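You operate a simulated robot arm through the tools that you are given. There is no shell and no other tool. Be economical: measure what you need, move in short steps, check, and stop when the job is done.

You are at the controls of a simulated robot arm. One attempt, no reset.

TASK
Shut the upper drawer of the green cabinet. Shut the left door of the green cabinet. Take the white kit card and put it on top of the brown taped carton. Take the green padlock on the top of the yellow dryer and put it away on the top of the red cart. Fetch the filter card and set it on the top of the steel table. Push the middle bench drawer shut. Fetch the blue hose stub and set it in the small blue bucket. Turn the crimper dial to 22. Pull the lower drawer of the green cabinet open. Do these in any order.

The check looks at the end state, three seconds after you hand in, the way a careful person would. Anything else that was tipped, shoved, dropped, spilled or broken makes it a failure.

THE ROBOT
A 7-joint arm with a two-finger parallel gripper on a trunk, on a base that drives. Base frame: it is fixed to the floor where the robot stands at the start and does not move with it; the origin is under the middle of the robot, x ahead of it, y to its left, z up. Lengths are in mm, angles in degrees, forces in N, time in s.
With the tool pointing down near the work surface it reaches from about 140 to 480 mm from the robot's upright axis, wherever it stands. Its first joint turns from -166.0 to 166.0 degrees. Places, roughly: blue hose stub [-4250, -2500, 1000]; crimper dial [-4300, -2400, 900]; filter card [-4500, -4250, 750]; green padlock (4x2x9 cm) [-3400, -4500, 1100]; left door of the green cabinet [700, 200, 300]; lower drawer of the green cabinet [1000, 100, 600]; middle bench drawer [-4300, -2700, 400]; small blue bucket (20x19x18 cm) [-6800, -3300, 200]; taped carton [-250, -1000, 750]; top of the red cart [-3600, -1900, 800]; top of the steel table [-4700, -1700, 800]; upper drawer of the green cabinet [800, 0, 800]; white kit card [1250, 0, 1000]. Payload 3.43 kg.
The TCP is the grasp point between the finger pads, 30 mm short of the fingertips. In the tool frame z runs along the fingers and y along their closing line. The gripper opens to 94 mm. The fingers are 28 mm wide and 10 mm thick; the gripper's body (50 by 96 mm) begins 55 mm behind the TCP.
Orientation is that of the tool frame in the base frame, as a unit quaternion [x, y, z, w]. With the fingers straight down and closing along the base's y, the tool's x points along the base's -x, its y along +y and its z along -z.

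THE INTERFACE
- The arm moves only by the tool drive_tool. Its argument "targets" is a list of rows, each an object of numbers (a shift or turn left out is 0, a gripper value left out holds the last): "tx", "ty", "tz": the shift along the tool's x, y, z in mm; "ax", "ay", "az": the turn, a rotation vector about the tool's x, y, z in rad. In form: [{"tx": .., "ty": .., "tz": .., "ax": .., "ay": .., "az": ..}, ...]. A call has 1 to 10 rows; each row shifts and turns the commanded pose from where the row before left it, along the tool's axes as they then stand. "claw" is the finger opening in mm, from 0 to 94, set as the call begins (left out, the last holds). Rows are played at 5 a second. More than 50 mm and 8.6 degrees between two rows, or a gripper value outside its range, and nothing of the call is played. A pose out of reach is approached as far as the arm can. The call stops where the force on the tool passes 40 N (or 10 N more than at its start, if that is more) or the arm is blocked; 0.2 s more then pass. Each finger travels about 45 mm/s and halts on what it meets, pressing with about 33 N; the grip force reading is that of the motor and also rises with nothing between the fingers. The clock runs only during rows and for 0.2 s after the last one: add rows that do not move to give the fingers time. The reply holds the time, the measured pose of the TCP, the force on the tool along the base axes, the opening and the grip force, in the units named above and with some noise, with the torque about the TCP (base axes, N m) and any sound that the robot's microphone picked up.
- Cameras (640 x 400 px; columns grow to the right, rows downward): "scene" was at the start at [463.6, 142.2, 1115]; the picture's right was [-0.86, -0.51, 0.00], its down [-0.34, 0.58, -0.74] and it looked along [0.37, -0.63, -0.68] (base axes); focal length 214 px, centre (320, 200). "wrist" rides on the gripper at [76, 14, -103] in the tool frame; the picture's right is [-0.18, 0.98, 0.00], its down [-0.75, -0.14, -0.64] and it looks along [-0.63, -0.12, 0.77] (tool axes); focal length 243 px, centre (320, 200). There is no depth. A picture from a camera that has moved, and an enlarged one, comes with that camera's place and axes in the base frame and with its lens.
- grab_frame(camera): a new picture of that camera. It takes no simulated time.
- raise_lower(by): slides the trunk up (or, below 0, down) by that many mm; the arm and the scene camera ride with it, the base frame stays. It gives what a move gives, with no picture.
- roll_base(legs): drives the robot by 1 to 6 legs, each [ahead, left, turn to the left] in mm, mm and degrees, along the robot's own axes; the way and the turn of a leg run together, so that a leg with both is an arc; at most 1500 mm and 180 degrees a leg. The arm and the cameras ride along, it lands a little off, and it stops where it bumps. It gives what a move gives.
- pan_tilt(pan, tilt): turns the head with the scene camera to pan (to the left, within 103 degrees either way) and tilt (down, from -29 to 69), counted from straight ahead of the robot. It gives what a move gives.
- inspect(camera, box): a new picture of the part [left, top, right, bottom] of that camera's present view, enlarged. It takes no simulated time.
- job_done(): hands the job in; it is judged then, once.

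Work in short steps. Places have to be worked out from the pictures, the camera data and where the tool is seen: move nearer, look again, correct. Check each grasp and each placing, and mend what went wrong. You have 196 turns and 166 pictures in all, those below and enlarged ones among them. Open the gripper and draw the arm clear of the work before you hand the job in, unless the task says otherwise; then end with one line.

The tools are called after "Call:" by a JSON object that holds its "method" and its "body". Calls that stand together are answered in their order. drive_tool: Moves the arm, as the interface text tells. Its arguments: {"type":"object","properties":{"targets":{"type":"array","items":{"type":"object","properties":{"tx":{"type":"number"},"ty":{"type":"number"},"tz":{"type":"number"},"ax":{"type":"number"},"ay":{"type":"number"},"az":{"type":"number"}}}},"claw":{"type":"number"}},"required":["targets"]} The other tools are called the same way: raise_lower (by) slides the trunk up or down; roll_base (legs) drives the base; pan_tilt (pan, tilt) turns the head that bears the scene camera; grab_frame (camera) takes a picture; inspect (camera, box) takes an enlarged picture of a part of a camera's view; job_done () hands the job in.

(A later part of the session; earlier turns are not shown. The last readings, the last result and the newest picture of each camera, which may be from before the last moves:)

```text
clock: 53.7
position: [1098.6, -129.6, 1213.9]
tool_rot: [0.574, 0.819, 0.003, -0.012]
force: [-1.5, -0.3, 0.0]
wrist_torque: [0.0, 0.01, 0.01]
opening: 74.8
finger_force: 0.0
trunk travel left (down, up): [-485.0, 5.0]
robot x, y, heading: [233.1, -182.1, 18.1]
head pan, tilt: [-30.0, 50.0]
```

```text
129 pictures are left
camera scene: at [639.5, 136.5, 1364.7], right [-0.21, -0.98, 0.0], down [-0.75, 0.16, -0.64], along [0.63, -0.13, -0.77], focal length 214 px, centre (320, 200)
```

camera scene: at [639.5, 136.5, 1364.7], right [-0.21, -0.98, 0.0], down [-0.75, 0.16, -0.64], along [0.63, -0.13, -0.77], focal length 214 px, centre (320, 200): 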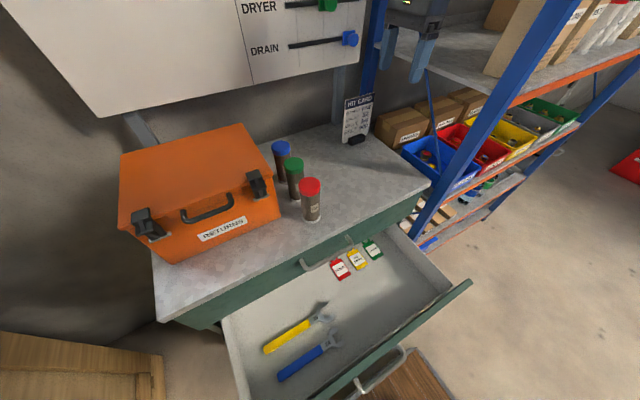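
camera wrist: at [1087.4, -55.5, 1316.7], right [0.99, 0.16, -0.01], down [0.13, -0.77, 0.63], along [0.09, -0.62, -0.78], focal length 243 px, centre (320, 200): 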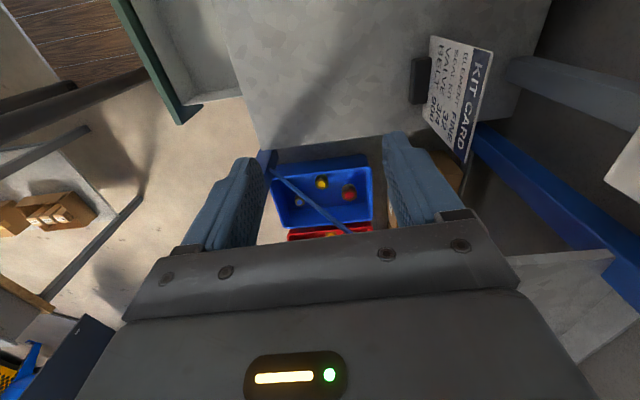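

Two wrist views agree: card at (1243, -108), z 948–1084. I shift the arm over and drive forward the rest.

Call:
{"method": "drive_tool", "body": {"targets": [{"ty": 25, "tx": -15}, {"ty": 25, "tx": -14}]}}

Call:
{"method": "roll_base", "body": {"legs": [[92, 0, 0]]}}

Call:
{"method": "grab_frame", "body": {"camera": "wrist"}}

```text
clock: 54.3
position: [1155.1, -140.3, 1213.8]
tool_rot: [0.574, 0.819, 0.004, -0.011]
force: [-0.4, -0.8, -0.1]
wrist_torque: [0.03, 0.0, -0.02]
opening: 74.8
finger_force: 0.1
trunk travel left (down, up): [-485.0, 5.0]
robot x, y, heading: [232.6, -183.9, 18.0]
head pan, tilt: [-30.0, 50.0]
```

```text
clock: 55.4
position: [1243.6, -110.3, 1213.3]
tool_rot: [0.575, 0.818, 0.003, -0.011]
force: [-0.7, -0.5, 0.0]
wrist_torque: [0.02, 0.03, 0.01]
opening: 75.2
finger_force: 0.0
trunk travel left (down, up): [-485.0, 5.0]
robot x, y, heading: [320.9, -154.6, 17.8]
head pan, tilt: [-30.0, 50.0]
```

```text
128 pictures are left
camera wrist: at [1232.9, -36.0, 1315.7], right [0.99, 0.16, -0.01], down [0.13, -0.77, 0.63], along [0.09, -0.62, -0.78], focal length 243 px, centre (320, 200)
```

wrist: 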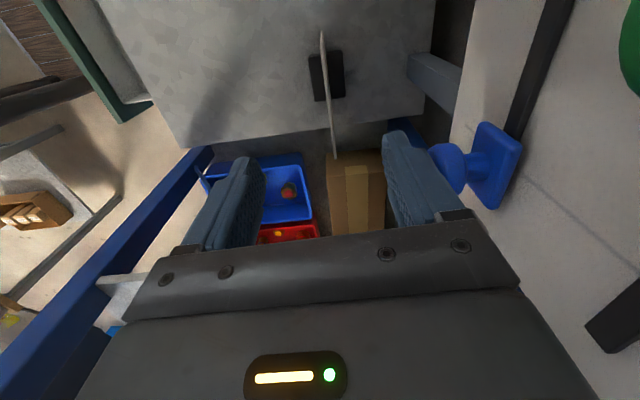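

The card is edge-on between the fingers. Before descending, check clearance to the blue slider knob on the white panel.

Call:
{"method": "inspect", "body": {"camera": "scene", "box": [220, 0, 540, 200]}}

```text
2.00 times, centred on (380, 100) of scene
camera zoom: at [728.2, 165.6, 1364.6], right [-0.21, -0.98, 0.0], down [-0.75, 0.16, -0.64], along [0.63, -0.13, -0.77], focal length 429 px, centre (200, 400)
```

zoom: 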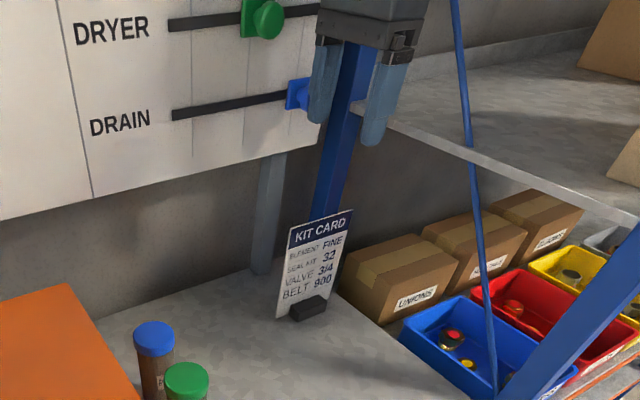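

The knob's front is at u≈1220 versus body edge ≈1193, so there's clearance. I descend straight down 150 mm in steps.

Call:
{"method": "drive_tool", "body": {"targets": [{"tz": 30}, {"tz": 30}, {"tz": 30}], "claw": 60}}

Call:
{"method": "grab_frame", "body": {"camera": "wrist"}}

```text
clock: 56.2
position: [1241.4, -108.1, 1121.5]
tool_rot: [0.574, 0.819, 0.003, -0.012]
force: [-0.1, -0.2, 0.6]
wrist_torque: [-0.01, 0.02, 0.03]
opening: 60.0
finger_force: 0.1
trunk travel left (down, up): [-485.0, 5.0]
robot x, y, heading: [319.7, -154.4, 18.0]
head pan, tilt: [-30.0, 50.0]
```

```text
126 pictures are left
camera wrist: at [1231.0, -33.3, 1224.6], right [0.99, 0.16, -0.01], down [0.13, -0.77, 0.63], along [0.09, -0.62, -0.78], focal length 243 px, centre (320, 200)
```

wrist: 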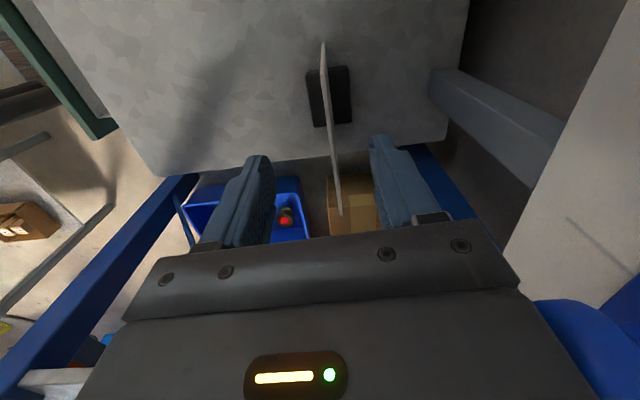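

Card remains centered. Descend 55 mm more and close.

Call:
{"method": "drive_tool", "body": {"targets": [{"tz": 28}, {"tz": 27}]}}

Call:
{"method": "drive_tool", "body": {"targets": [{}, {}, {}, {}, {}, {}], "claw": 0}}

Call:
{"method": "grab_frame", "body": {"camera": "wrist"}}

```text
clock: 56.8
position: [1240.5, -108.4, 1066.9]
tool_rot: [0.574, 0.819, 0.003, -0.012]
force: [-0.2, 0.3, 0.1]
wrist_torque: [0.0, 0.0, 0.02]
opening: 60.0
finger_force: 0.0
trunk travel left (down, up): [-485.0, 5.0]
robot x, y, heading: [317.9, -155.0, 18.1]
head pan, tilt: [-30.0, 50.0]
```

```text
clock: 58.2
position: [1240.6, -107.5, 1067.4]
tool_rot: [0.575, 0.818, 0.004, -0.012]
force: [-0.5, 0.2, 0.4]
wrist_torque: [0.0, 0.02, -0.03]
opening: 6.7
finger_force: 33.2
trunk travel left (down, up): [-485.0, 5.0]
robot x, y, heading: [318.7, -151.3, 18.3]
head pan, tilt: [-30.0, 50.0]
```

```text
125 pictures are left
camera wrist: at [1230.6, -33.1, 1169.7], right [0.99, 0.16, -0.01], down [0.13, -0.77, 0.63], along [0.09, -0.62, -0.78], focal length 243 px, centre (320, 200)
```

wrist: 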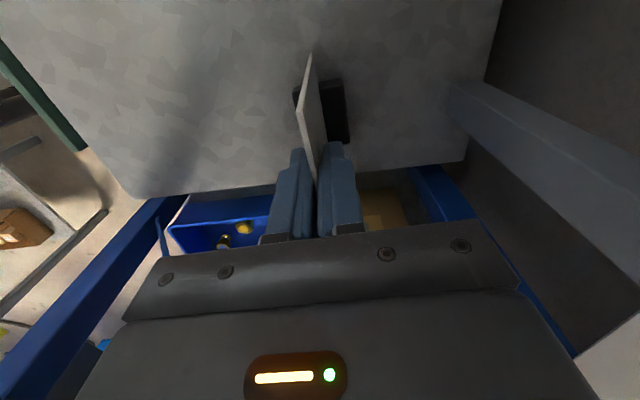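

Gripped (6.7 mm). Lift up and check.

Call:
{"method": "drive_tool", "body": {"targets": [{"tz": -25}, {"tz": -30}, {"tz": -35}, {"tz": -35}, {"tz": -35}]}}

Call:
{"method": "grab_frame", "body": {"camera": "wrist"}}

Call:
{"method": "grab_frame", "body": {"camera": "scene"}}

```text
clock: 59.4
position: [1243.3, -111.6, 1227.0]
tool_rot: [0.574, 0.819, 0.002, -0.012]
force: [1.3, -0.1, -0.5]
wrist_torque: [0.03, 0.04, 0.0]
opening: 6.9
finger_force: 33.2
trunk travel left (down, up): [-485.0, 5.0]
robot x, y, heading: [319.5, -154.9, 18.0]
head pan, tilt: [-30.0, 50.0]
```

```text
124 pictures are left
camera wrist: at [1233.1, -36.3, 1330.4], right [0.99, 0.16, -0.01], down [0.13, -0.77, 0.63], along [0.09, -0.62, -0.78], focal length 243 px, centre (320, 200)
```

wrist: 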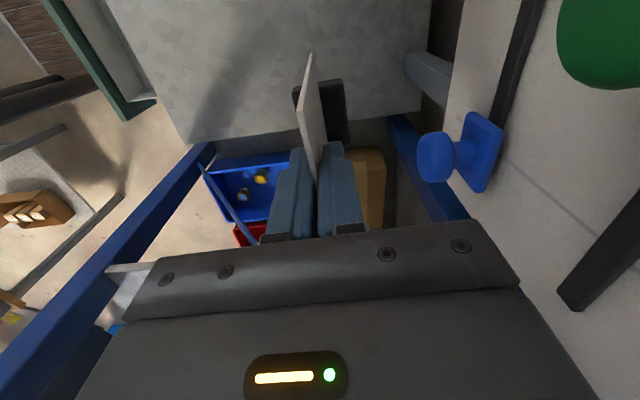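

```text
123 pictures are left
camera scene: at [728.5, 165.6, 1364.5], right [-0.21, -0.98, 0.0], down [-0.75, 0.16, -0.64], along [0.63, -0.13, -0.77], focal length 214 px, centre (320, 200)
```

scene: 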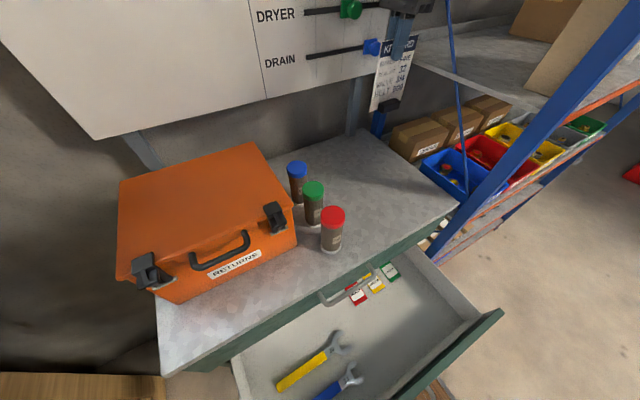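

Card is held with its foot. I back out 400 mm and look toward the carton.

Call:
{"method": "roll_base", "body": {"legs": [[-400, 80, 0]]}}

Call:
{"method": "pan_tilt", "body": {"pan": -100, "tilt": 35}}

Call:
{"method": "grab_frame", "body": {"camera": "scene"}}

Call:
{"method": "pan_tilt", "body": {"pan": -60, "tilt": 20}}

Call:
{"method": "grab_frame", "body": {"camera": "scene"}}

```text
clock: 61.9
position: [836.7, -162.3, 1227.5]
tool_rot: [0.575, 0.818, 0.003, -0.012]
force: [0.2, 0.7, -1.9]
wrist_torque: [0.02, 0.01, 0.0]
opening: 6.9
finger_force: 33.4
trunk travel left (down, up): [-485.0, 5.0]
robot x, y, heading: [-90.7, -200.5, 18.0]
head pan, tilt: [-30.0, 50.0]
```

```text
clock: 63.3
position: [835.8, -161.8, 1227.8]
tool_rot: [0.576, 0.818, 0.003, -0.012]
force: [-0.3, -0.4, -1.3]
wrist_torque: [0.01, 0.0, 0.0]
opening: 6.8
finger_force: 32.7
trunk travel left (down, up): [-485.0, 5.0]
robot x, y, heading: [-87.5, -205.5, 18.1]
head pan, tilt: [-100.0, 35.0]
```

```text
122 pictures are left
camera scene: at [258.2, 44.5, 1386.3], right [-0.99, -0.14, 0.0], down [-0.08, 0.57, -0.82], along [0.11, -0.81, -0.57], focal length 214 px, centre (320, 200)
```

scene: 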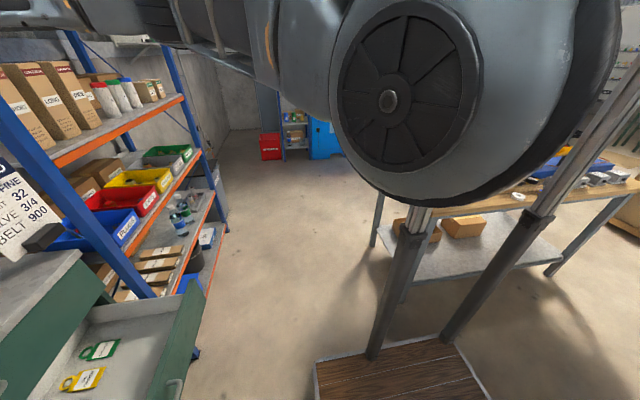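

```text
clock: 64.4
position: [836.2, -160.8, 1227.7]
tool_rot: [0.574, 0.819, 0.003, -0.011]
force: [0.3, 0.0, -1.1]
wrist_torque: [0.02, 0.0, 0.01]
opening: 6.6
finger_force: 33.3
trunk travel left (down, up): [-485.0, 5.0]
robot x, y, heading: [-88.3, -201.0, 17.9]
head pan, tilt: [-60.0, 20.0]
```

```text
121 pictures are left
camera scene: at [315.1, 69.3, 1410.1], right [-0.67, -0.74, 0.0], down [-0.25, 0.23, -0.94], along [0.7, -0.63, -0.34], focal length 214 px, centre (320, 200)
```

scene: 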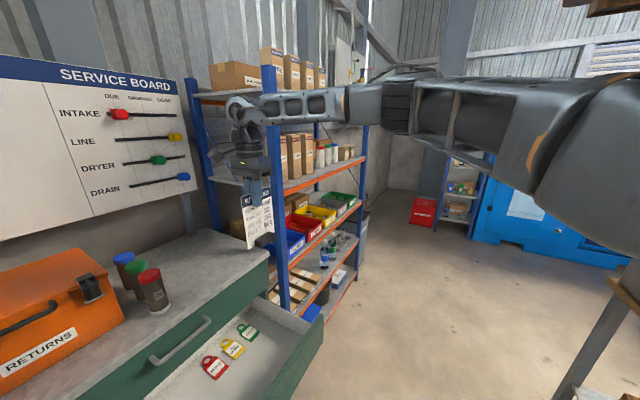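

Clear view of the layout. I retract the arm so the turn clears the shelf, then turn right to face the carton table.

Call:
{"method": "drive_tool", "body": {"targets": [{"ty": -40}, {"ty": -45}, {"ty": -45}, {"ty": -45}, {"ty": -45}]}}

Call:
{"method": "roll_base", "body": {"legs": [[0, 0, -108]]}}

Call:
{"method": "pan_tilt", "body": {"pan": 0, "tilt": 40}}

Call:
{"method": "grab_frame", "body": {"camera": "scene"}}

Call:
{"method": "grab_frame", "body": {"camera": "wrist"}}

```text
clock: 65.6
position: [627.7, -235.0, 1229.4]
tool_rot: [0.574, 0.818, 0.002, -0.013]
force: [1.0, 0.8, -1.7]
wrist_torque: [-0.03, 0.07, 0.02]
opening: 6.7
finger_force: 33.3
trunk travel left (down, up): [-485.0, 5.0]
robot x, y, heading: [-87.3, -204.0, 17.8]
head pan, tilt: [-60.0, 20.0]
```

```text
clock: 70.5
position: [-340.1, -874.5, 1230.9]
tool_rot: [1.0, 0.015, 0.011, -0.005]
force: [-0.4, -0.5, 0.1]
wrist_torque: [-0.02, -0.01, 0.0]
opening: 0.2
finger_force: 32.7
trunk travel left (down, up): [-485.0, 5.0]
robot x, y, heading: [-86.9, -200.1, -90.0]
head pan, tilt: [-60.0, 20.0]
```

```text
clock: 71.8
position: [-340.8, -873.9, 1230.4]
tool_rot: [1.0, 0.016, 0.011, -0.005]
force: [-0.3, 0.3, -1.2]
wrist_torque: [-0.01, 0.02, 0.0]
opening: 0.0
finger_force: 32.7
trunk travel left (down, up): [-485.0, 5.0]
robot x, y, heading: [-88.6, -200.4, -89.9]
head pan, tilt: [0.0, 40.0]
```

```text
120 pictures are left
camera scene: at [126.6, -710.2, 1378.8], right [-1.0, 0.0, 0.0], down [0.0, 0.64, -0.77], along [0.0, -0.77, -0.64], focal length 214 px, centre (320, 200)
```

scene: 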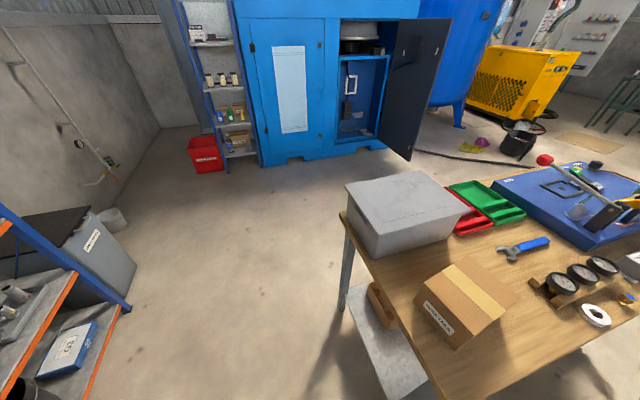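

```text
119 pictures are left
camera wrist: at [-266.0, -886.9, 1332.6], right [-0.15, -0.99, -0.01], down [-0.77, 0.11, 0.63], along [-0.62, 0.11, -0.78], focal length 243 px, centre (320, 200)
```

wrist: 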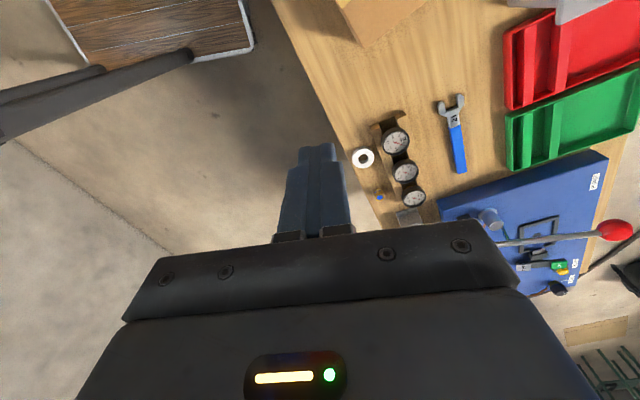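

The card slipped out during the turn (opening 0). Search the floor along the swept arc.

Call:
{"method": "pan_tilt", "body": {"pan": 70, "tilt": 45}}

Call:
{"method": "grab_frame", "body": {"camera": "scene"}}

Call:
{"method": "pan_tilt", "body": {"pan": 0, "tilt": 69}}

Call:
{"method": "grab_frame", "body": {"camera": "scene"}}

```text
clock: 73.2
position: [-340.9, -873.3, 1230.9]
tool_rot: [1.0, 0.015, 0.011, -0.004]
force: [0.3, -0.1, 0.5]
wrist_torque: [-0.01, -0.03, 0.02]
opening: 0.0
finger_force: 32.6
trunk travel left (down, up): [-485.0, 5.0]
robot x, y, heading: [-88.6, -203.8, -89.8]
head pan, tilt: [70.0, 45.0]
```

```text
118 pictures are left
camera scene: at [203.0, -652.9, 1371.5], right [-0.34, -0.94, 0.0], down [-0.66, 0.24, -0.71], along [0.66, -0.24, -0.71], focal length 214 px, centre (320, 200)
```

scene: 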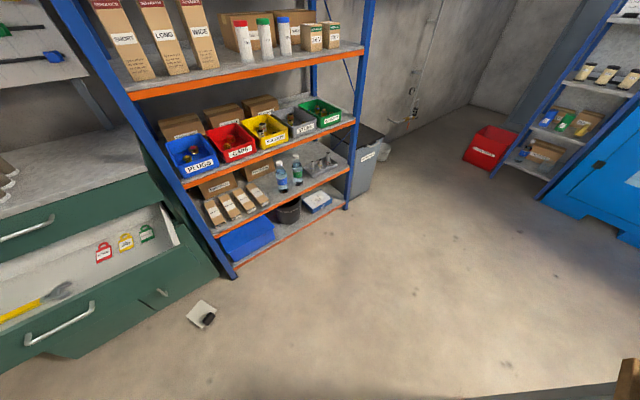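

```text
clock: 74.6
position: [-340.7, -874.4, 1230.0]
tool_rot: [1.0, 0.016, 0.011, -0.005]
force: [0.5, -0.4, 0.3]
wrist_torque: [0.03, -0.05, -0.01]
opening: 0.0
finger_force: 33.0
trunk travel left (down, up): [-485.0, 5.0]
robot x, y, heading: [-89.2, -202.7, -89.9]
head pan, tilt: [0.0, 68.8]
```

```text
117 pictures are left
camera scene: at [126.7, -681.1, 1342.7], right [-1.0, 0.0, 0.0], down [0.0, 0.93, -0.36], along [0.0, -0.36, -0.93], focal length 214 px, centre (320, 200)
```

scene: 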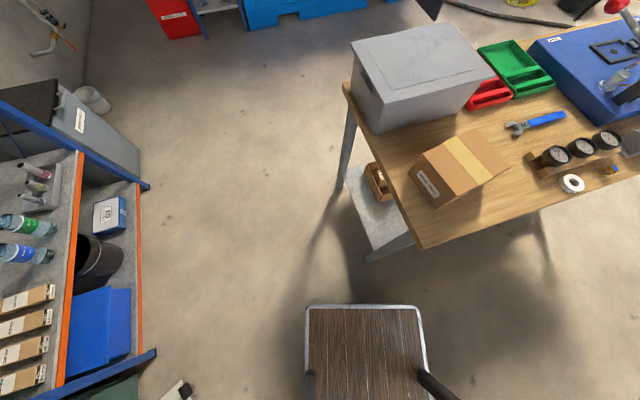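

The card lies on the floor at about (815,-160), under the open lower drawer. I'll have to close that drawer, pick the card up, and reopen it. First turn back and pitch the tool forward.

Call:
{"method": "roll_base", "body": {"legs": [[0, 0, 108], [-40, 120, 0]]}}

Call:
{"method": "drive_tool", "body": {"targets": [{"ax": -0.145}, {"ax": -0.145}, {"ax": -0.145}, {"ax": -0.145}, {"ax": -0.145}, {"ax": -0.145}, {"ax": -0.145}]}}

Call:
{"method": "raise_lower", "body": {"by": -400}}

Call:
{"method": "pan_tilt", "body": {"pan": -30, "tilt": 50}}

Call:
{"method": "grab_frame", "body": {"camera": "scene"}}

```text
clock: 80.4
position: [553.5, -132.7, 1230.2]
tool_rot: [0.575, 0.818, 0.003, -0.011]
force: [0.3, -0.2, 0.0]
wrist_torque: [0.01, 0.0, 0.03]
opening: 0.1
finger_force: 32.9
trunk travel left (down, up): [-485.0, 5.0]
robot x, y, heading: [-161.1, -101.9, 18.4]
head pan, tilt: [0.0, 68.8]
```

```text
clock: 82.0
position: [554.2, -133.2, 1230.4]
tool_rot: [0.507, 0.714, 0.401, 0.27]
force: [0.8, 0.1, -0.1]
wrist_torque: [-0.01, -0.01, -0.03]
opening: 0.2
finger_force: 33.5
trunk travel left (down, up): [-485.0, 5.0]
robot x, y, heading: [-162.6, -99.6, 18.0]
head pan, tilt: [0.0, 68.8]
```

```text
clock: 85.9
position: [552.4, -133.3, 830.8]
tool_rot: [0.507, 0.715, 0.4, 0.268]
force: [0.2, 0.7, 0.7]
wrist_torque: [0.0, 0.02, -0.01]
opening: 0.0
finger_force: 33.0
trunk travel left (down, up): [-85.0, 405.0]
robot x, y, heading: [-162.8, -102.5, 18.1]
head pan, tilt: [0.0, 68.8]
```

```text
clock: 86.8
position: [553.7, -132.2, 829.4]
tool_rot: [0.508, 0.714, 0.4, 0.269]
force: [-0.7, 1.0, 0.4]
wrist_torque: [0.03, -0.02, 0.0]
opening: 0.0
finger_force: 32.8
trunk travel left (down, up): [-85.0, 405.0]
robot x, y, heading: [-162.8, -101.2, 18.4]
head pan, tilt: [-30.0, 50.0]
```

```text
116 pictures are left
camera scene: at [245.0, 217.9, 964.6], right [-0.2, -0.98, 0.0], down [-0.75, 0.16, -0.64], along [0.63, -0.13, -0.77], focal length 214 px, centre (320, 200)
```

scene: 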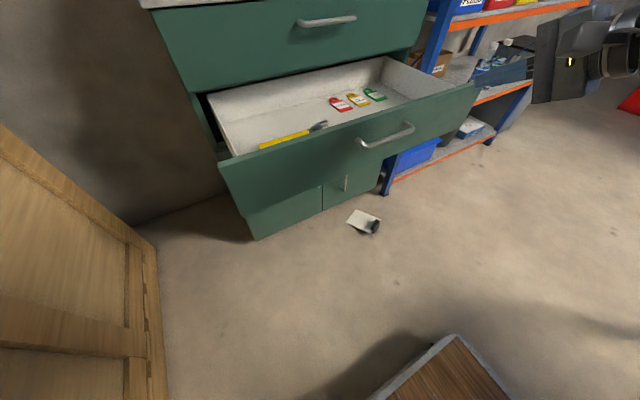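

Card confirmed at about (835,-140). Lower the tool 145 mm in front of the drawer face.

Call:
{"method": "drive_tool", "body": {"targets": [{"ty": -31, "tz": 19}, {"ty": -31, "tz": 19}, {"ty": -31, "tz": 19}, {"ty": -31, "tz": 19}]}}

Call:
{"method": "roll_base", "body": {"legs": [[100, 0, 0]]}}

Call:
{"method": "grab_frame", "body": {"camera": "scene"}}

```text
clock: 87.8
position: [557.9, -113.0, 683.5]
tool_rot: [0.492, 0.727, 0.402, 0.26]
force: [0.1, -0.6, 0.4]
wrist_torque: [-0.02, -0.05, 0.01]
opening: 0.1
finger_force: 33.3
trunk travel left (down, up): [-85.0, 405.0]
robot x, y, heading: [-164.0, -102.7, 18.1]
head pan, tilt: [-30.0, 50.0]
```

```text
clock: 89.0
position: [651.6, -81.1, 680.8]
tool_rot: [0.492, 0.728, 0.401, 0.259]
force: [-1.0, -3.5, -3.1]
wrist_torque: [0.0, -0.01, -0.01]
opening: 0.0
finger_force: 32.4
trunk travel left (down, up): [-85.0, 405.0]
robot x, y, heading: [-68.5, -70.6, 18.2]
head pan, tilt: [-30.0, 50.0]
```

```text
115 pictures are left
camera scene: at [343.1, 250.9, 962.6], right [-0.2, -0.98, 0.0], down [-0.75, 0.16, -0.64], along [0.63, -0.13, -0.77], focal length 214 px, centre (320, 200)
```

scene: 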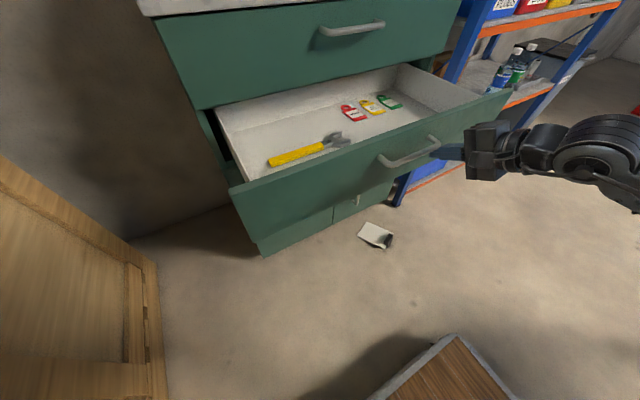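

In contact; push the drawer in with the base.

Call:
{"method": "roll_base", "body": {"legs": [[230, 0, 0]]}}

Call:
{"method": "roll_base", "body": {"legs": [[30, 0, 0]]}}

Call:
{"method": "grab_frame", "body": {"camera": "scene"}}

```text
clock: 91.2
position: [870.4, -8.7, 680.2]
tool_rot: [0.492, 0.729, 0.402, 0.256]
force: [0.0, -3.2, -5.5]
wrist_torque: [0.0, 0.1, -0.08]
opening: 0.0
finger_force: 32.8
trunk travel left (down, up): [-85.0, 405.0]
robot x, y, heading: [151.5, 1.2, 18.3]
head pan, tilt: [-30.0, 50.0]
stopped in leg 1: the force on the tool passed its limit at 40 N (the readings are from after the stop); the commanded pose is now the measured one
```

```text
clock: 92.0
position: [878.5, -5.9, 679.7]
tool_rot: [0.495, 0.731, 0.395, 0.253]
force: [-21.0, -7.4, 7.3]
wrist_torque: [0.07, -0.31, 0.01]
opening: 0.1
finger_force: 33.1
trunk travel left (down, up): [-85.0, 405.0]
robot x, y, heading: [162.6, 4.1, 17.9]
head pan, tilt: [-30.0, 50.0]
stopped in leg 1: the force on the tool passed its limit at 347 N (the readings are from after the stop); the commanded pose is now the measured one
```

```text
114 pictures are left
camera scene: at [570.6, 322.9, 964.7], right [-0.21, -0.98, 0.0], down [-0.75, 0.16, -0.64], along [0.63, -0.13, -0.77], focal length 214 px, centre (320, 200)
```

scene: 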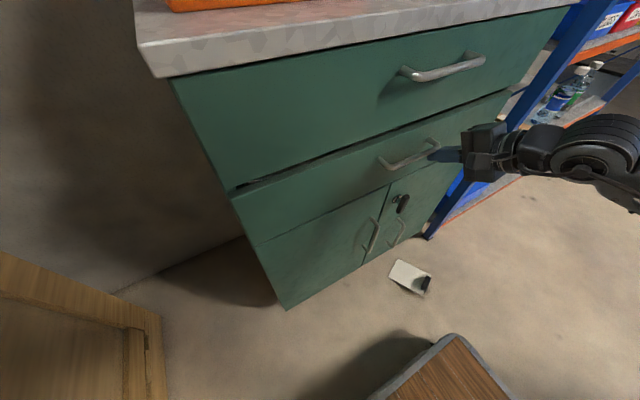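

The drawer is shut again. Back off and zoom on the card.

Call:
{"method": "roll_base", "body": {"legs": [[-150, 0, 0]]}}

Call:
{"method": "inspect", "body": {"camera": "scene", "box": [310, 190, 430, 270]}}

```text
clock: 93.3
position: [734.4, -52.5, 678.9]
tool_rot: [0.496, 0.731, 0.395, 0.253]
force: [-0.3, -0.6, -0.1]
wrist_torque: [-0.03, -0.03, -0.01]
opening: 0.0
finger_force: 32.7
trunk travel left (down, up): [-85.0, 405.0]
robot x, y, heading: [15.8, -40.7, 18.0]
head pan, tilt: [-30.0, 50.0]
```

```text
5.00 times, centred on (370, 230) of scene
camera zoom: at [428.0, 275.9, 964.5], right [-0.21, -0.98, 0.0], down [-0.75, 0.16, -0.64], along [0.63, -0.13, -0.77], focal length 1072 px, centre (70, 50)
```

zoom: 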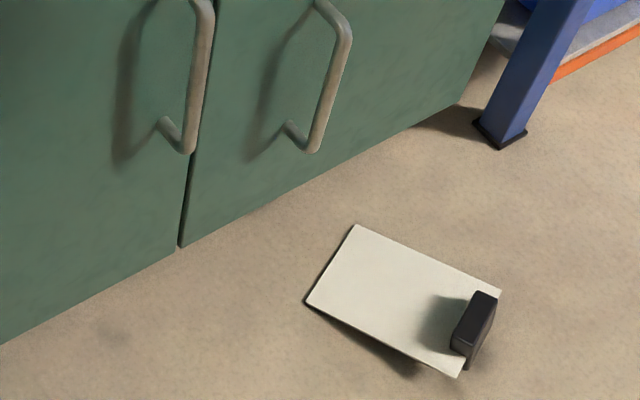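

Card: corners found; the black foot stands up at about (773,-175), thin along 45°. I point the tool down again with the closing line at 45°.

Call:
{"method": "drive_tool", "body": {"targets": [{"ax": 0.145}, {"ax": 0.145}, {"ax": 0.145}, {"ax": 0.145}, {"ax": 0.145}, {"ax": 0.145}, {"ax": 0.145}, {"az": -0.14}, {"az": -0.14}, {"az": -0.14}], "claw": 60}}

Call:
{"method": "raise_lower", "body": {"by": -85}}

Call:
{"method": "drive_tool", "body": {"targets": [{"tz": 40}, {"tz": 40}, {"tz": 40}, {"tz": 40}, {"tz": 40}, {"tz": 40}, {"tz": 40}]}}

Call:
{"method": "grab_frame", "body": {"camera": "scene"}}

Call:
{"method": "grab_frame", "body": {"camera": "wrist"}}

```text
clock: 95.5
position: [735.3, -53.3, 679.0]
tool_rot: [0.371, 0.928, -0.005, -0.023]
force: [-0.1, 0.0, 0.2]
wrist_torque: [0.02, -0.03, -0.02]
opening: 59.8
finger_force: 0.0
trunk travel left (down, up): [-85.0, 405.0]
robot x, y, heading: [16.9, -40.2, 18.1]
head pan, tilt: [-30.0, 50.0]
```

```text
clock: 96.7
position: [733.4, -54.0, 593.9]
tool_rot: [0.371, 0.928, -0.005, -0.022]
force: [0.5, 0.1, 0.4]
wrist_torque: [0.04, -0.03, 0.02]
opening: 59.9
finger_force: 0.1
trunk travel left (down, up): [0.0, 490.0]
robot x, y, heading: [22.1, -38.0, 17.8]
head pan, tilt: [-30.0, 50.0]
```

```text
clock: 98.3
position: [721.7, -52.6, 315.0]
tool_rot: [0.372, 0.928, -0.006, -0.021]
force: [0.6, -0.1, -0.4]
wrist_torque: [0.01, -0.03, -0.04]
opening: 59.9
finger_force: 0.1
trunk travel left (down, up): [0.0, 490.0]
robot x, y, heading: [17.0, -43.2, 17.9]
head pan, tilt: [-30.0, 50.0]
```

```text
112 pictures are left
camera scene: at [427.7, 275.8, 879.7], right [-0.21, -0.98, 0.0], down [-0.75, 0.16, -0.64], along [0.63, -0.13, -0.77], focal length 214 px, centre (320, 200)
```

scene: 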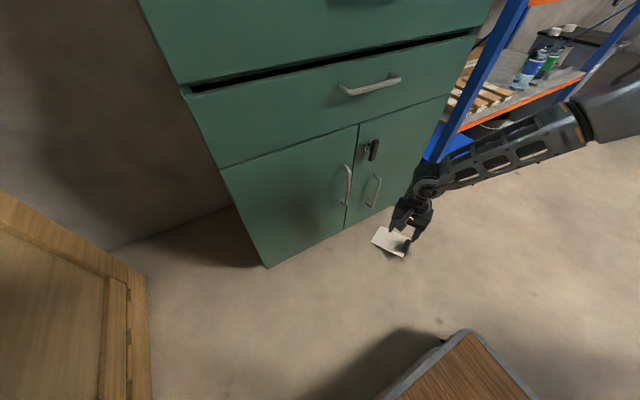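

```text
111 pictures are left
camera wrist: at [681.5, 10.4, 417.1], right [0.81, 0.59, -0.03], down [0.48, -0.62, 0.62], along [0.34, -0.52, -0.79], focal length 243 px, centre (320, 200)
```

wrist: 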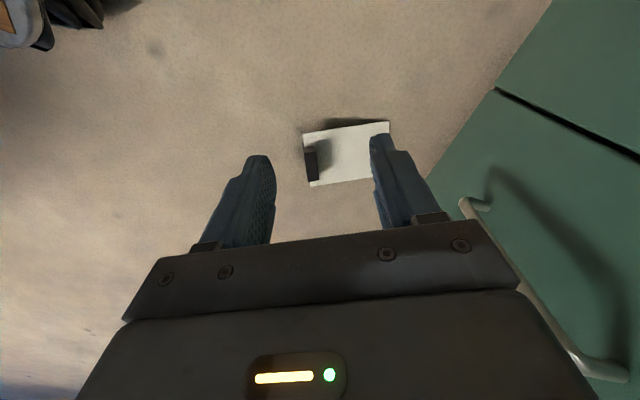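

The arm reaches low well. The foot triangulates near (783,-184); move over it and fix the small tilt.

Call:
{"method": "drive_tool", "body": {"targets": [{"tx": -44, "ty": -18, "ax": -0.03, "ay": -0.031}, {"tx": -44, "ty": -18}, {"tx": -43, "ty": -18}, {"tz": 40}, {"tz": 40}]}}

Call:
{"method": "grab_frame", "body": {"camera": "wrist"}}

```text
clock: 99.5
position: [779.8, -180.2, 234.0]
tool_rot: [0.371, 0.928, 0.003, -0.002]
force: [0.5, 0.5, 0.3]
wrist_torque: [0.01, 0.0, -0.01]
opening: 60.0
finger_force: 0.1
trunk travel left (down, up): [0.0, 490.0]
robot x, y, heading: [17.3, -39.7, 17.8]
head pan, tilt: [-30.0, 50.0]
```

```text
110 pictures are left
camera wrist: at [735.2, -118.7, 334.6], right [0.81, 0.59, 0.0], down [0.45, -0.63, 0.64], along [0.38, -0.52, -0.77], focal length 243 px, centre (320, 200)
```

wrist: 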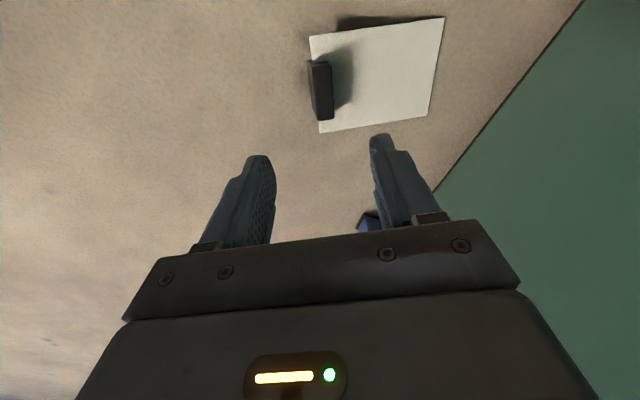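

Foot at (785,-185), aligned within 3°. Small shift and descend.

Call:
{"method": "drive_tool", "body": {"targets": [{"tx": -7, "tz": 40}, {"tz": 40}, {"tz": 40}, {"tz": 25}]}}

Call:
{"method": "grab_frame", "body": {"camera": "wrist"}}

```text
clock: 100.5
position: [783.6, -184.4, 132.7]
tool_rot: [0.372, 0.928, 0.004, -0.003]
force: [-0.5, 0.2, 0.1]
wrist_torque: [0.0, -0.01, 0.01]
opening: 60.0
finger_force: 0.1
out of reach, approached as far as the arm can: row 3, 4
trunk travel left (down, up): [0.0, 490.0]
robot x, y, heading: [19.1, -40.7, 17.8]
head pan, tilt: [-30.0, 50.0]
```

```text
109 pictures are left
camera wrist: at [739.6, -122.1, 233.8], right [0.81, 0.59, 0.0], down [0.45, -0.63, 0.64], along [0.37, -0.52, -0.77], focal length 243 px, centre (320, 200)
```

wrist: 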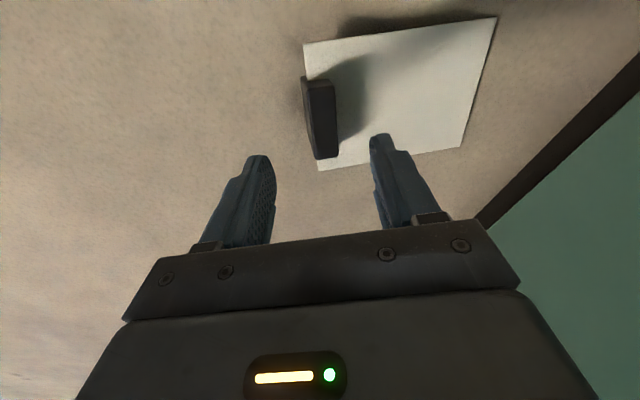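

Limit z=133 at this stretch; I'll bring the base closer. Lift, pull the arm in 150 mm back and 60 left, and drive the base 150 ahead and 60 right.

Call:
{"method": "drive_tool", "body": {"targets": [{"tz": -40}, {"tz": -40}, {"tx": 31, "ty": -26}, {"tx": 31, "ty": -26}, {"tx": 31, "ty": -26}, {"tx": 31, "ty": -25}]}}

Call:
{"method": "roll_base", "body": {"legs": [[150, -60, 0]]}}

Call:
{"method": "grab_frame", "body": {"camera": "scene"}}

Call:
{"method": "grab_frame", "body": {"camera": "wrist"}}

```text
clock: 101.9
position: [621.9, -172.0, 214.0]
tool_rot: [0.371, 0.929, 0.002, -0.002]
force: [-0.6, 0.6, 0.8]
wrist_torque: [0.02, 0.0, -0.01]
opening: 60.2
finger_force: 0.0
trunk travel left (down, up): [0.0, 490.0]
robot x, y, heading: [17.8, -43.5, 17.8]
head pan, tilt: [-30.0, 50.0]
```

```text
clock: 103.3
position: [783.6, -184.4, 212.9]
tool_rot: [0.371, 0.929, 0.003, -0.002]
force: [-1.1, 0.5, -0.4]
wrist_torque: [-0.02, 0.0, 0.01]
opening: 59.9
finger_force: 0.1
trunk travel left (down, up): [0.0, 490.0]
robot x, y, heading: [178.2, -51.5, 18.1]
head pan, tilt: [-30.0, 50.0]
```

```text
108 pictures are left
camera scene: at [588.6, 264.7, 879.6], right [-0.21, -0.98, 0.0], down [-0.75, 0.16, -0.64], along [0.63, -0.13, -0.77], focal length 214 px, centre (320, 200)
```

scene: 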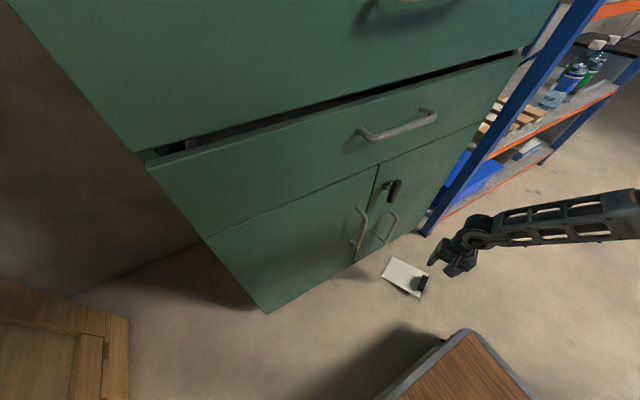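

```text
107 pictures are left
camera wrist: at [738.9, -122.7, 314.3], right [0.81, 0.59, 0.0], down [0.45, -0.63, 0.64], along [0.37, -0.52, -0.77], focal length 243 px, centre (320, 200)
```

wrist: 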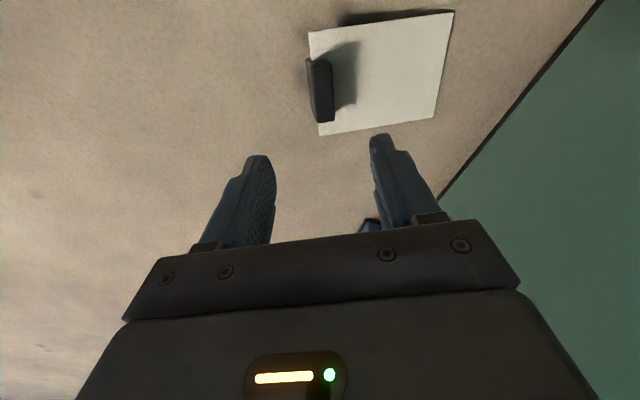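

Same spot, with the arm less stretched. Descend.

Call:
{"method": "drive_tool", "body": {"targets": [{"tz": 40}, {"tz": 40}, {"tz": 30}, {"tz": 25}]}}

Call:
{"method": "grab_frame", "body": {"camera": "wrist"}}

```text
clock: 104.3
position: [784.2, -185.0, 78.4]
tool_rot: [0.371, 0.929, 0.003, -0.002]
force: [-0.3, -0.4, -0.2]
wrist_torque: [0.02, 0.02, 0.01]
opening: 60.1
finger_force: 0.0
trunk travel left (down, up): [0.0, 490.0]
robot x, y, heading: [181.9, -50.8, 17.9]
head pan, tilt: [-30.0, 50.0]
```

```text
106 pictures are left
camera wrist: at [738.9, -122.4, 179.0], right [0.81, 0.59, 0.0], down [0.45, -0.62, 0.64], along [0.38, -0.52, -0.77], focal length 243 px, centre (320, 200)
```

wrist: 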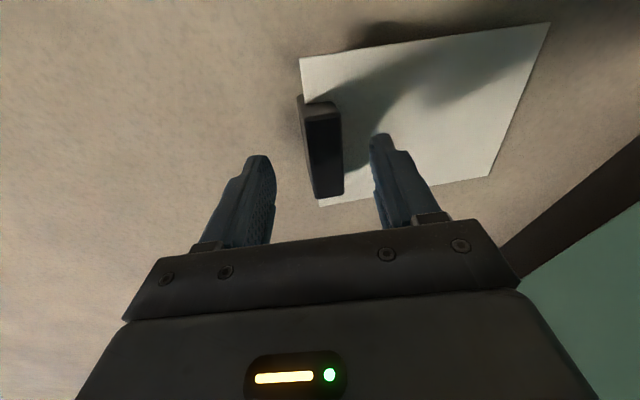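

Foot is centered between the fingers. Descend 22 mm more and close.

Call:
{"method": "drive_tool", "body": {"targets": [{"tz": 12}, {"tz": 10}]}}

Call:
{"method": "drive_tool", "body": {"targets": [{}, {}, {}, {}, {}], "claw": 0}}

Call:
{"method": "grab_frame", "body": {"camera": "wrist"}}

```text
clock: 105.0
position: [783.9, -184.5, 55.7]
tool_rot: [0.372, 0.928, 0.002, -0.001]
force: [0.8, 0.6, -0.3]
wrist_torque: [0.01, 0.01, 0.03]
opening: 59.9
finger_force: 0.0
trunk travel left (down, up): [0.0, 490.0]
robot x, y, heading: [179.6, -52.1, 17.8]
head pan, tilt: [-30.0, 50.0]
```

```text
clock: 106.2
position: [783.7, -183.7, 58.0]
tool_rot: [0.371, 0.929, 0.003, -0.003]
force: [0.3, -0.4, -1.3]
wrist_torque: [0.0, 0.02, -0.03]
opening: 21.0
finger_force: 33.4
trunk travel left (down, up): [0.0, 490.0]
robot x, y, heading: [176.8, -54.5, 18.1]
head pan, tilt: [-30.0, 50.0]
```

```text
105 pictures are left
camera wrist: at [738.6, -121.7, 157.3], right [0.81, 0.59, 0.0], down [0.45, -0.63, 0.64], along [0.37, -0.52, -0.77], focal length 243 px, centre (320, 200)
```

wrist: 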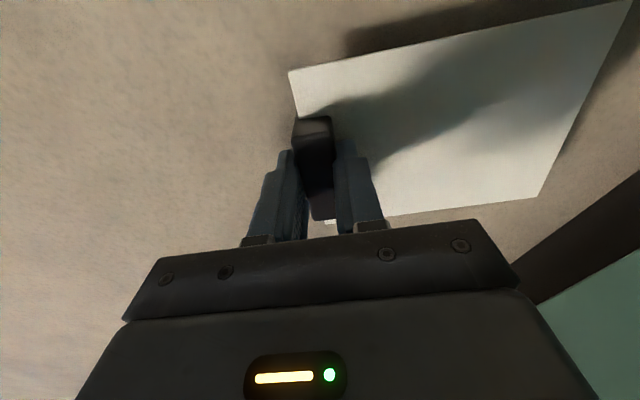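

Foot held (21 mm). Lift gently with the arm, then check.

Call:
{"method": "drive_tool", "body": {"targets": [{"tz": -15}, {"tz": -20}, {"tz": -25}, {"tz": -30}, {"tz": -30}]}}

Call:
{"method": "grab_frame", "body": {"camera": "wrist"}}

```text
clock: 107.3
position: [783.2, -185.0, 175.3]
tool_rot: [0.372, 0.928, 0.003, -0.002]
force: [-0.5, -0.5, -1.1]
wrist_torque: [-0.06, 0.01, 0.01]
opening: 21.1
finger_force: 32.5
trunk travel left (down, up): [0.0, 490.0]
robot x, y, heading: [178.6, -50.4, 18.1]
head pan, tilt: [-30.0, 50.0]
```

```text
104 pictures are left
camera wrist: at [739.0, -122.2, 277.3], right [0.81, 0.58, 0.0], down [0.45, -0.63, 0.64], along [0.37, -0.52, -0.77], focal length 243 px, centre (320, 200)
```

wrist: 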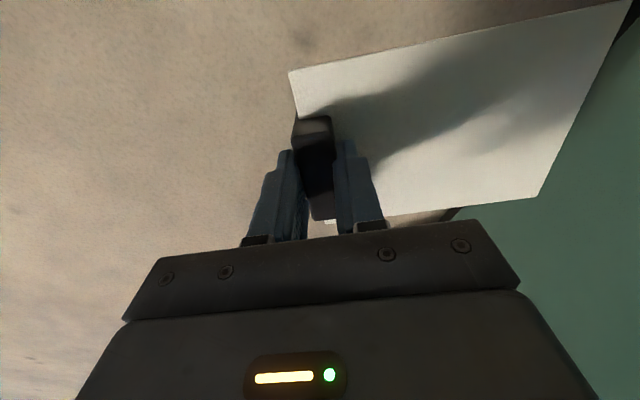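

Holding. Back off 300 mm, raise the trunk and the arm.

Call:
{"method": "roll_base", "body": {"legs": [[-150, 0, 0], [-150, 0, 0]]}}

Call:
{"method": "raise_lower", "body": {"by": 450}}

Call:
{"method": "drive_tool", "body": {"targets": [{"tz": -40}, {"tz": -40}, {"tz": -40}, {"tz": -40}, {"tz": -40}, {"tz": -40}, {"tz": -40}, {"tz": -40}, {"tz": -40}, {"tz": -40}]}}

Call:
{"method": "grab_frame", "body": {"camera": "wrist"}}

```text
clock: 109.7
position: [496.3, -277.0, 174.7]
tool_rot: [0.371, 0.929, 0.002, -0.002]
force: [-0.4, 0.0, -0.6]
wrist_torque: [-0.03, 0.03, -0.01]
opening: 21.3
finger_force: 32.9
trunk travel left (down, up): [0.0, 490.0]
robot x, y, heading: [-107.5, -146.3, 17.8]
head pan, tilt: [-30.0, 50.0]
```

```text
refused: 450 is not a number from -400 to 400
```

```text
clock: 112.1
position: [489.7, -237.7, 542.2]
tool_rot: [0.362, 0.93, 0.047, -0.038]
force: [0.5, 0.7, -1.4]
wrist_torque: [-0.05, 0.0, 0.0]
opening: 21.3
finger_force: 32.9
trunk travel left (down, up): [0.0, 490.0]
robot x, y, heading: [-109.6, -145.3, 18.0]
head pan, tilt: [-30.0, 50.0]
stopped in row 10: the arm was blocked; the commanded pose is now the measured one
```

```text
103 pictures are left
camera wrist: at [446.8, -188.1, 650.9], right [0.8, 0.6, 0.04], down [0.48, -0.68, 0.55], along [0.36, -0.42, -0.84], focal length 243 px, centre (320, 200)
```

wrist: 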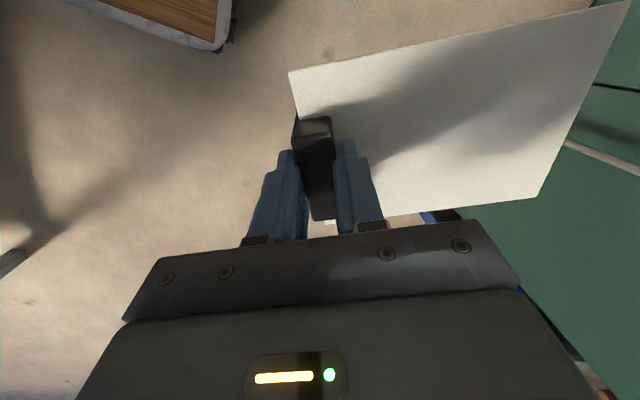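

Raise the trunk and push the arm out a little, then turn in gentle steps.

Call:
{"method": "drive_tool", "body": {"targets": [{"tx": -20, "ty": 35, "ax": 0.0}, {"tx": -20, "ty": 35}]}}

Call:
{"method": "raise_lower", "body": {"by": 400}}

Call:
{"method": "raise_lower", "body": {"by": 85}}

Call:
{"method": "roll_base", "body": {"legs": [[-60, 0, 0], [0, 0, -30], [0, 0, -30], [0, 0, -30], [0, 0, -18]]}}

Call:
{"method": "pan_tilt", "body": {"pan": -15, "tilt": 55}}

Call:
{"method": "grab_frame", "body": {"camera": "scene"}}

Call:
{"method": "grab_frame", "body": {"camera": "wrist"}}

```text
clock: 112.7
position: [565.2, -214.1, 542.5]
tool_rot: [0.362, 0.93, 0.046, -0.038]
force: [0.7, 0.1, -1.3]
wrist_torque: [-0.02, 0.04, 0.0]
opening: 21.0
finger_force: 33.2
trunk travel left (down, up): [0.0, 490.0]
robot x, y, heading: [-107.6, -146.4, 17.7]
head pan, tilt: [-30.0, 50.0]
```

```text
clock: 116.5
position: [565.0, -213.3, 942.6]
tool_rot: [0.361, 0.931, 0.046, -0.038]
force: [1.0, -0.7, -0.1]
wrist_torque: [-0.02, 0.02, -0.01]
opening: 21.2
finger_force: 32.8
trunk travel left (down, up): [-400.0, 90.0]
robot x, y, heading: [-107.6, -145.1, 17.9]
head pan, tilt: [-30.0, 50.0]
```

```text
clock: 117.7
position: [565.8, -213.5, 1027.7]
tool_rot: [0.361, 0.931, 0.046, -0.038]
force: [0.1, 0.1, -1.2]
wrist_torque: [-0.03, 0.04, 0.01]
opening: 21.0
finger_force: 32.8
trunk travel left (down, up): [-485.0, 5.0]
robot x, y, heading: [-106.0, -144.6, 17.9]
head pan, tilt: [-30.0, 50.0]
```

```text
clock: 124.1
position: [-440.0, -783.9, 1027.5]
tool_rot: [0.966, 0.253, 0.058, 0.015]
force: [0.7, -0.8, -2.1]
wrist_torque: [0.03, 0.03, 0.01]
opening: 21.5
finger_force: 33.1
trunk travel left (down, up): [-485.0, 5.0]
robot x, y, heading: [-164.5, -165.4, -90.4]
head pan, tilt: [-30.0, 50.0]
```

```text
clock: 124.9
position: [-439.1, -783.8, 1027.4]
tool_rot: [0.965, 0.254, 0.058, 0.015]
force: [-0.9, 0.0, -1.1]
wrist_torque: [0.04, 0.01, 0.02]
opening: 21.1
finger_force: 33.1
trunk travel left (down, up): [-485.0, 5.0]
robot x, y, heading: [-163.2, -167.4, -90.2]
head pan, tilt: [-15.0, 55.0]
```

```text
102 pictures are left
camera scene: at [28.1, -657.2, 1358.1], right [-0.96, 0.26, 0.0], down [0.21, 0.79, -0.57], along [-0.15, -0.55, -0.82], focal length 214 px, centre (320, 200)
```

scene: 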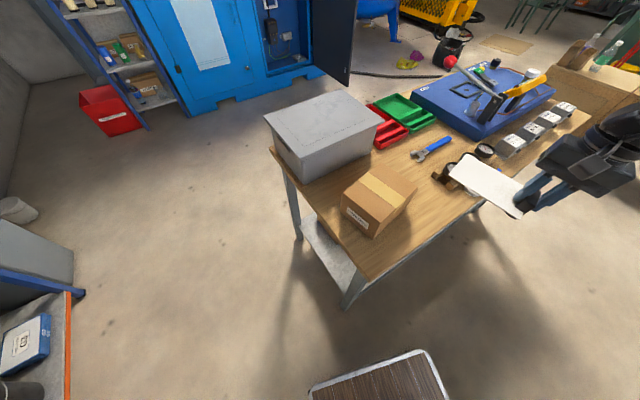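

```text
101 pictures are left
camera wrist: at [-378.6, -758.8, 1136.1], right [0.32, -0.95, 0.04], down [-0.8, -0.25, 0.55], along [-0.51, -0.21, -0.83], focal length 243 px, centre (320, 200)
```

wrist: 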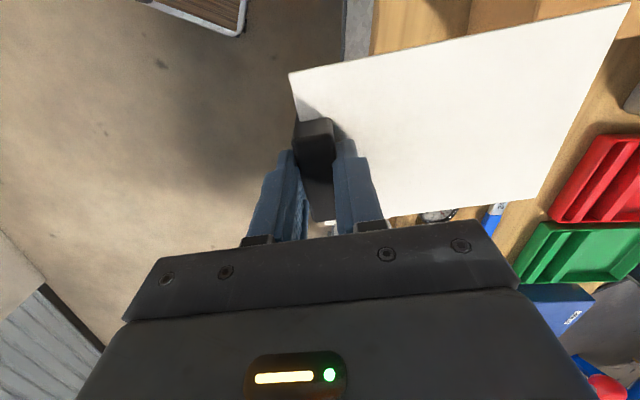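

Card still held. Carton top center estimates near (-200,-933, ~920). I level the tool and drive over so the card's middle is above the carton.

Call:
{"method": "drive_tool", "body": {"targets": [{"tz": -40, "ax": 0.059, "ay": -0.105}, {"tz": -40}]}}

Call:
{"method": "roll_base", "body": {"legs": [[0, 213, 0], [95, 0, 0]]}}

Call:
{"method": "pan_tilt", "body": {"pan": -45, "tilt": 45}}

Call:
{"method": "grab_frame", "body": {"camera": "scene"}}

Call:
{"method": "grab_frame", "body": {"camera": "wrist"}}

```text
clock: 125.7
position: [-414.1, -784.8, 1080.4]
tool_rot: [0.965, 0.26, 0.043, 0.007]
force: [-0.7, -0.6, -0.6]
wrist_torque: [0.03, -0.01, -0.02]
opening: 21.7
finger_force: 32.7
trunk travel left (down, up): [-485.0, 5.0]
robot x, y, heading: [-167.6, -163.7, -90.3]
head pan, tilt: [-15.0, 55.0]
stopped in row 2: the arm was blocked; the commanded pose is now the measured one
```

```text
clock: 128.1
position: [-199.8, -881.4, 1080.5]
tool_rot: [0.964, 0.261, 0.045, 0.007]
force: [0.3, 0.6, -1.4]
wrist_torque: [0.04, 0.0, -0.02]
opening: 21.1
finger_force: 33.3
trunk travel left (down, up): [-485.0, 5.0]
robot x, y, heading: [48.0, -263.0, -90.2]
head pan, tilt: [-15.0, 55.0]
```

```text
clock: 129.1
position: [-201.2, -884.1, 1079.9]
tool_rot: [0.965, 0.259, 0.045, 0.006]
force: [0.1, 0.2, -0.1]
wrist_torque: [0.05, 0.05, 0.02]
opening: 21.3
finger_force: 32.9
trunk travel left (down, up): [-485.0, 5.0]
robot x, y, heading: [47.4, -262.8, -90.1]
head pan, tilt: [-45.0, 45.0]
```

```text
100 pictures are left
camera scene: at [203.6, -742.1, 1371.5], right [-0.71, 0.71, 0.0], down [0.5, 0.5, -0.71], along [-0.5, -0.5, -0.71], focal length 214 px, centre (320, 200)
```

scene: 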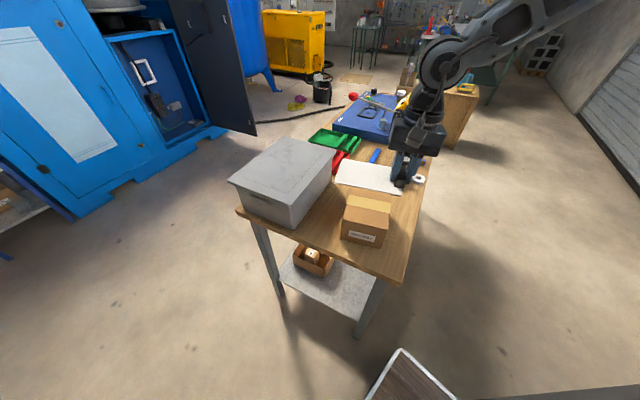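

```text
99 pictures are left
camera wrist: at [-136.2, -857.9, 1187.4], right [0.34, -0.94, 0.02], down [-0.78, -0.26, 0.57], along [-0.53, -0.21, -0.82], focal length 243 px, centre (320, 200)
```

wrist: 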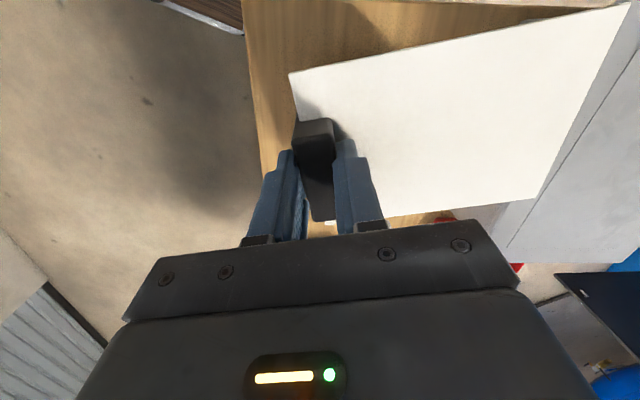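

Zoom to refine the carton's position relative to the card.

Call:
{"method": "inspect", "body": {"camera": "scene", "box": [300, 140, 460, 240]}}

```text
4.00 times, centred on (380, 190) of scene
camera zoom: at [203.6, -742.1, 1371.5], right [-0.71, 0.71, 0.0], down [0.5, 0.5, -0.71], along [-0.5, -0.5, -0.71], focal length 858 px, centre (80, 240)
```

zoom: 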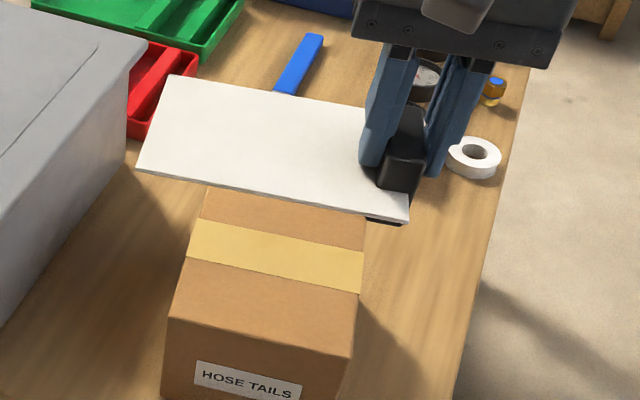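

Carton top ≈125×146 mm, center (-209,-950). The card is aligned with it; I shift (-31,-24), fix tilt, and descend partway.

Call:
{"method": "drive_tool", "body": {"targets": [{"tx": -20, "ty": 3, "tz": 20}, {"tx": -19, "ty": 3, "tz": 20}, {"ax": 0.044, "ay": -0.079}, {"tz": 20}]}}

Call:
{"method": "inspect", "body": {"camera": "scene", "box": [300, 140, 460, 240]}}

```text
clock: 130.1
position: [-228.5, -907.4, 1017.1]
tool_rot: [0.965, 0.262, 0.0, -0.004]
force: [-0.2, 0.1, -1.1]
wrist_torque: [0.09, 0.03, -0.02]
opening: 21.1
finger_force: 33.2
trunk travel left (down, up): [-485.0, 5.0]
robot x, y, heading: [48.8, -260.1, -90.2]
head pan, tilt: [-45.0, 45.0]
```

```text
4.00 times, centred on (380, 190) of scene
camera zoom: at [203.5, -742.1, 1371.5], right [-0.71, 0.71, 0.0], down [0.5, 0.5, -0.71], along [-0.5, -0.5, -0.71], focal length 858 px, centre (80, 240)
```

zoom: 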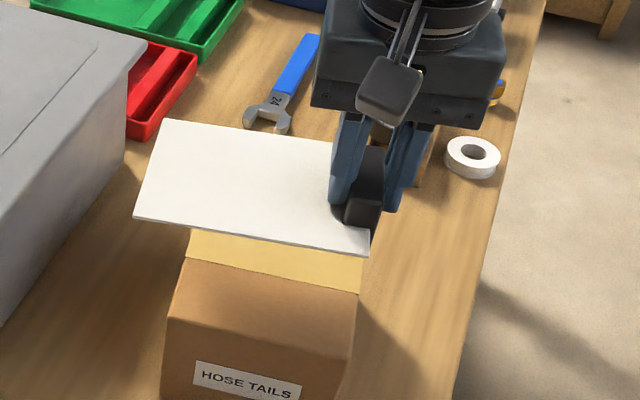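

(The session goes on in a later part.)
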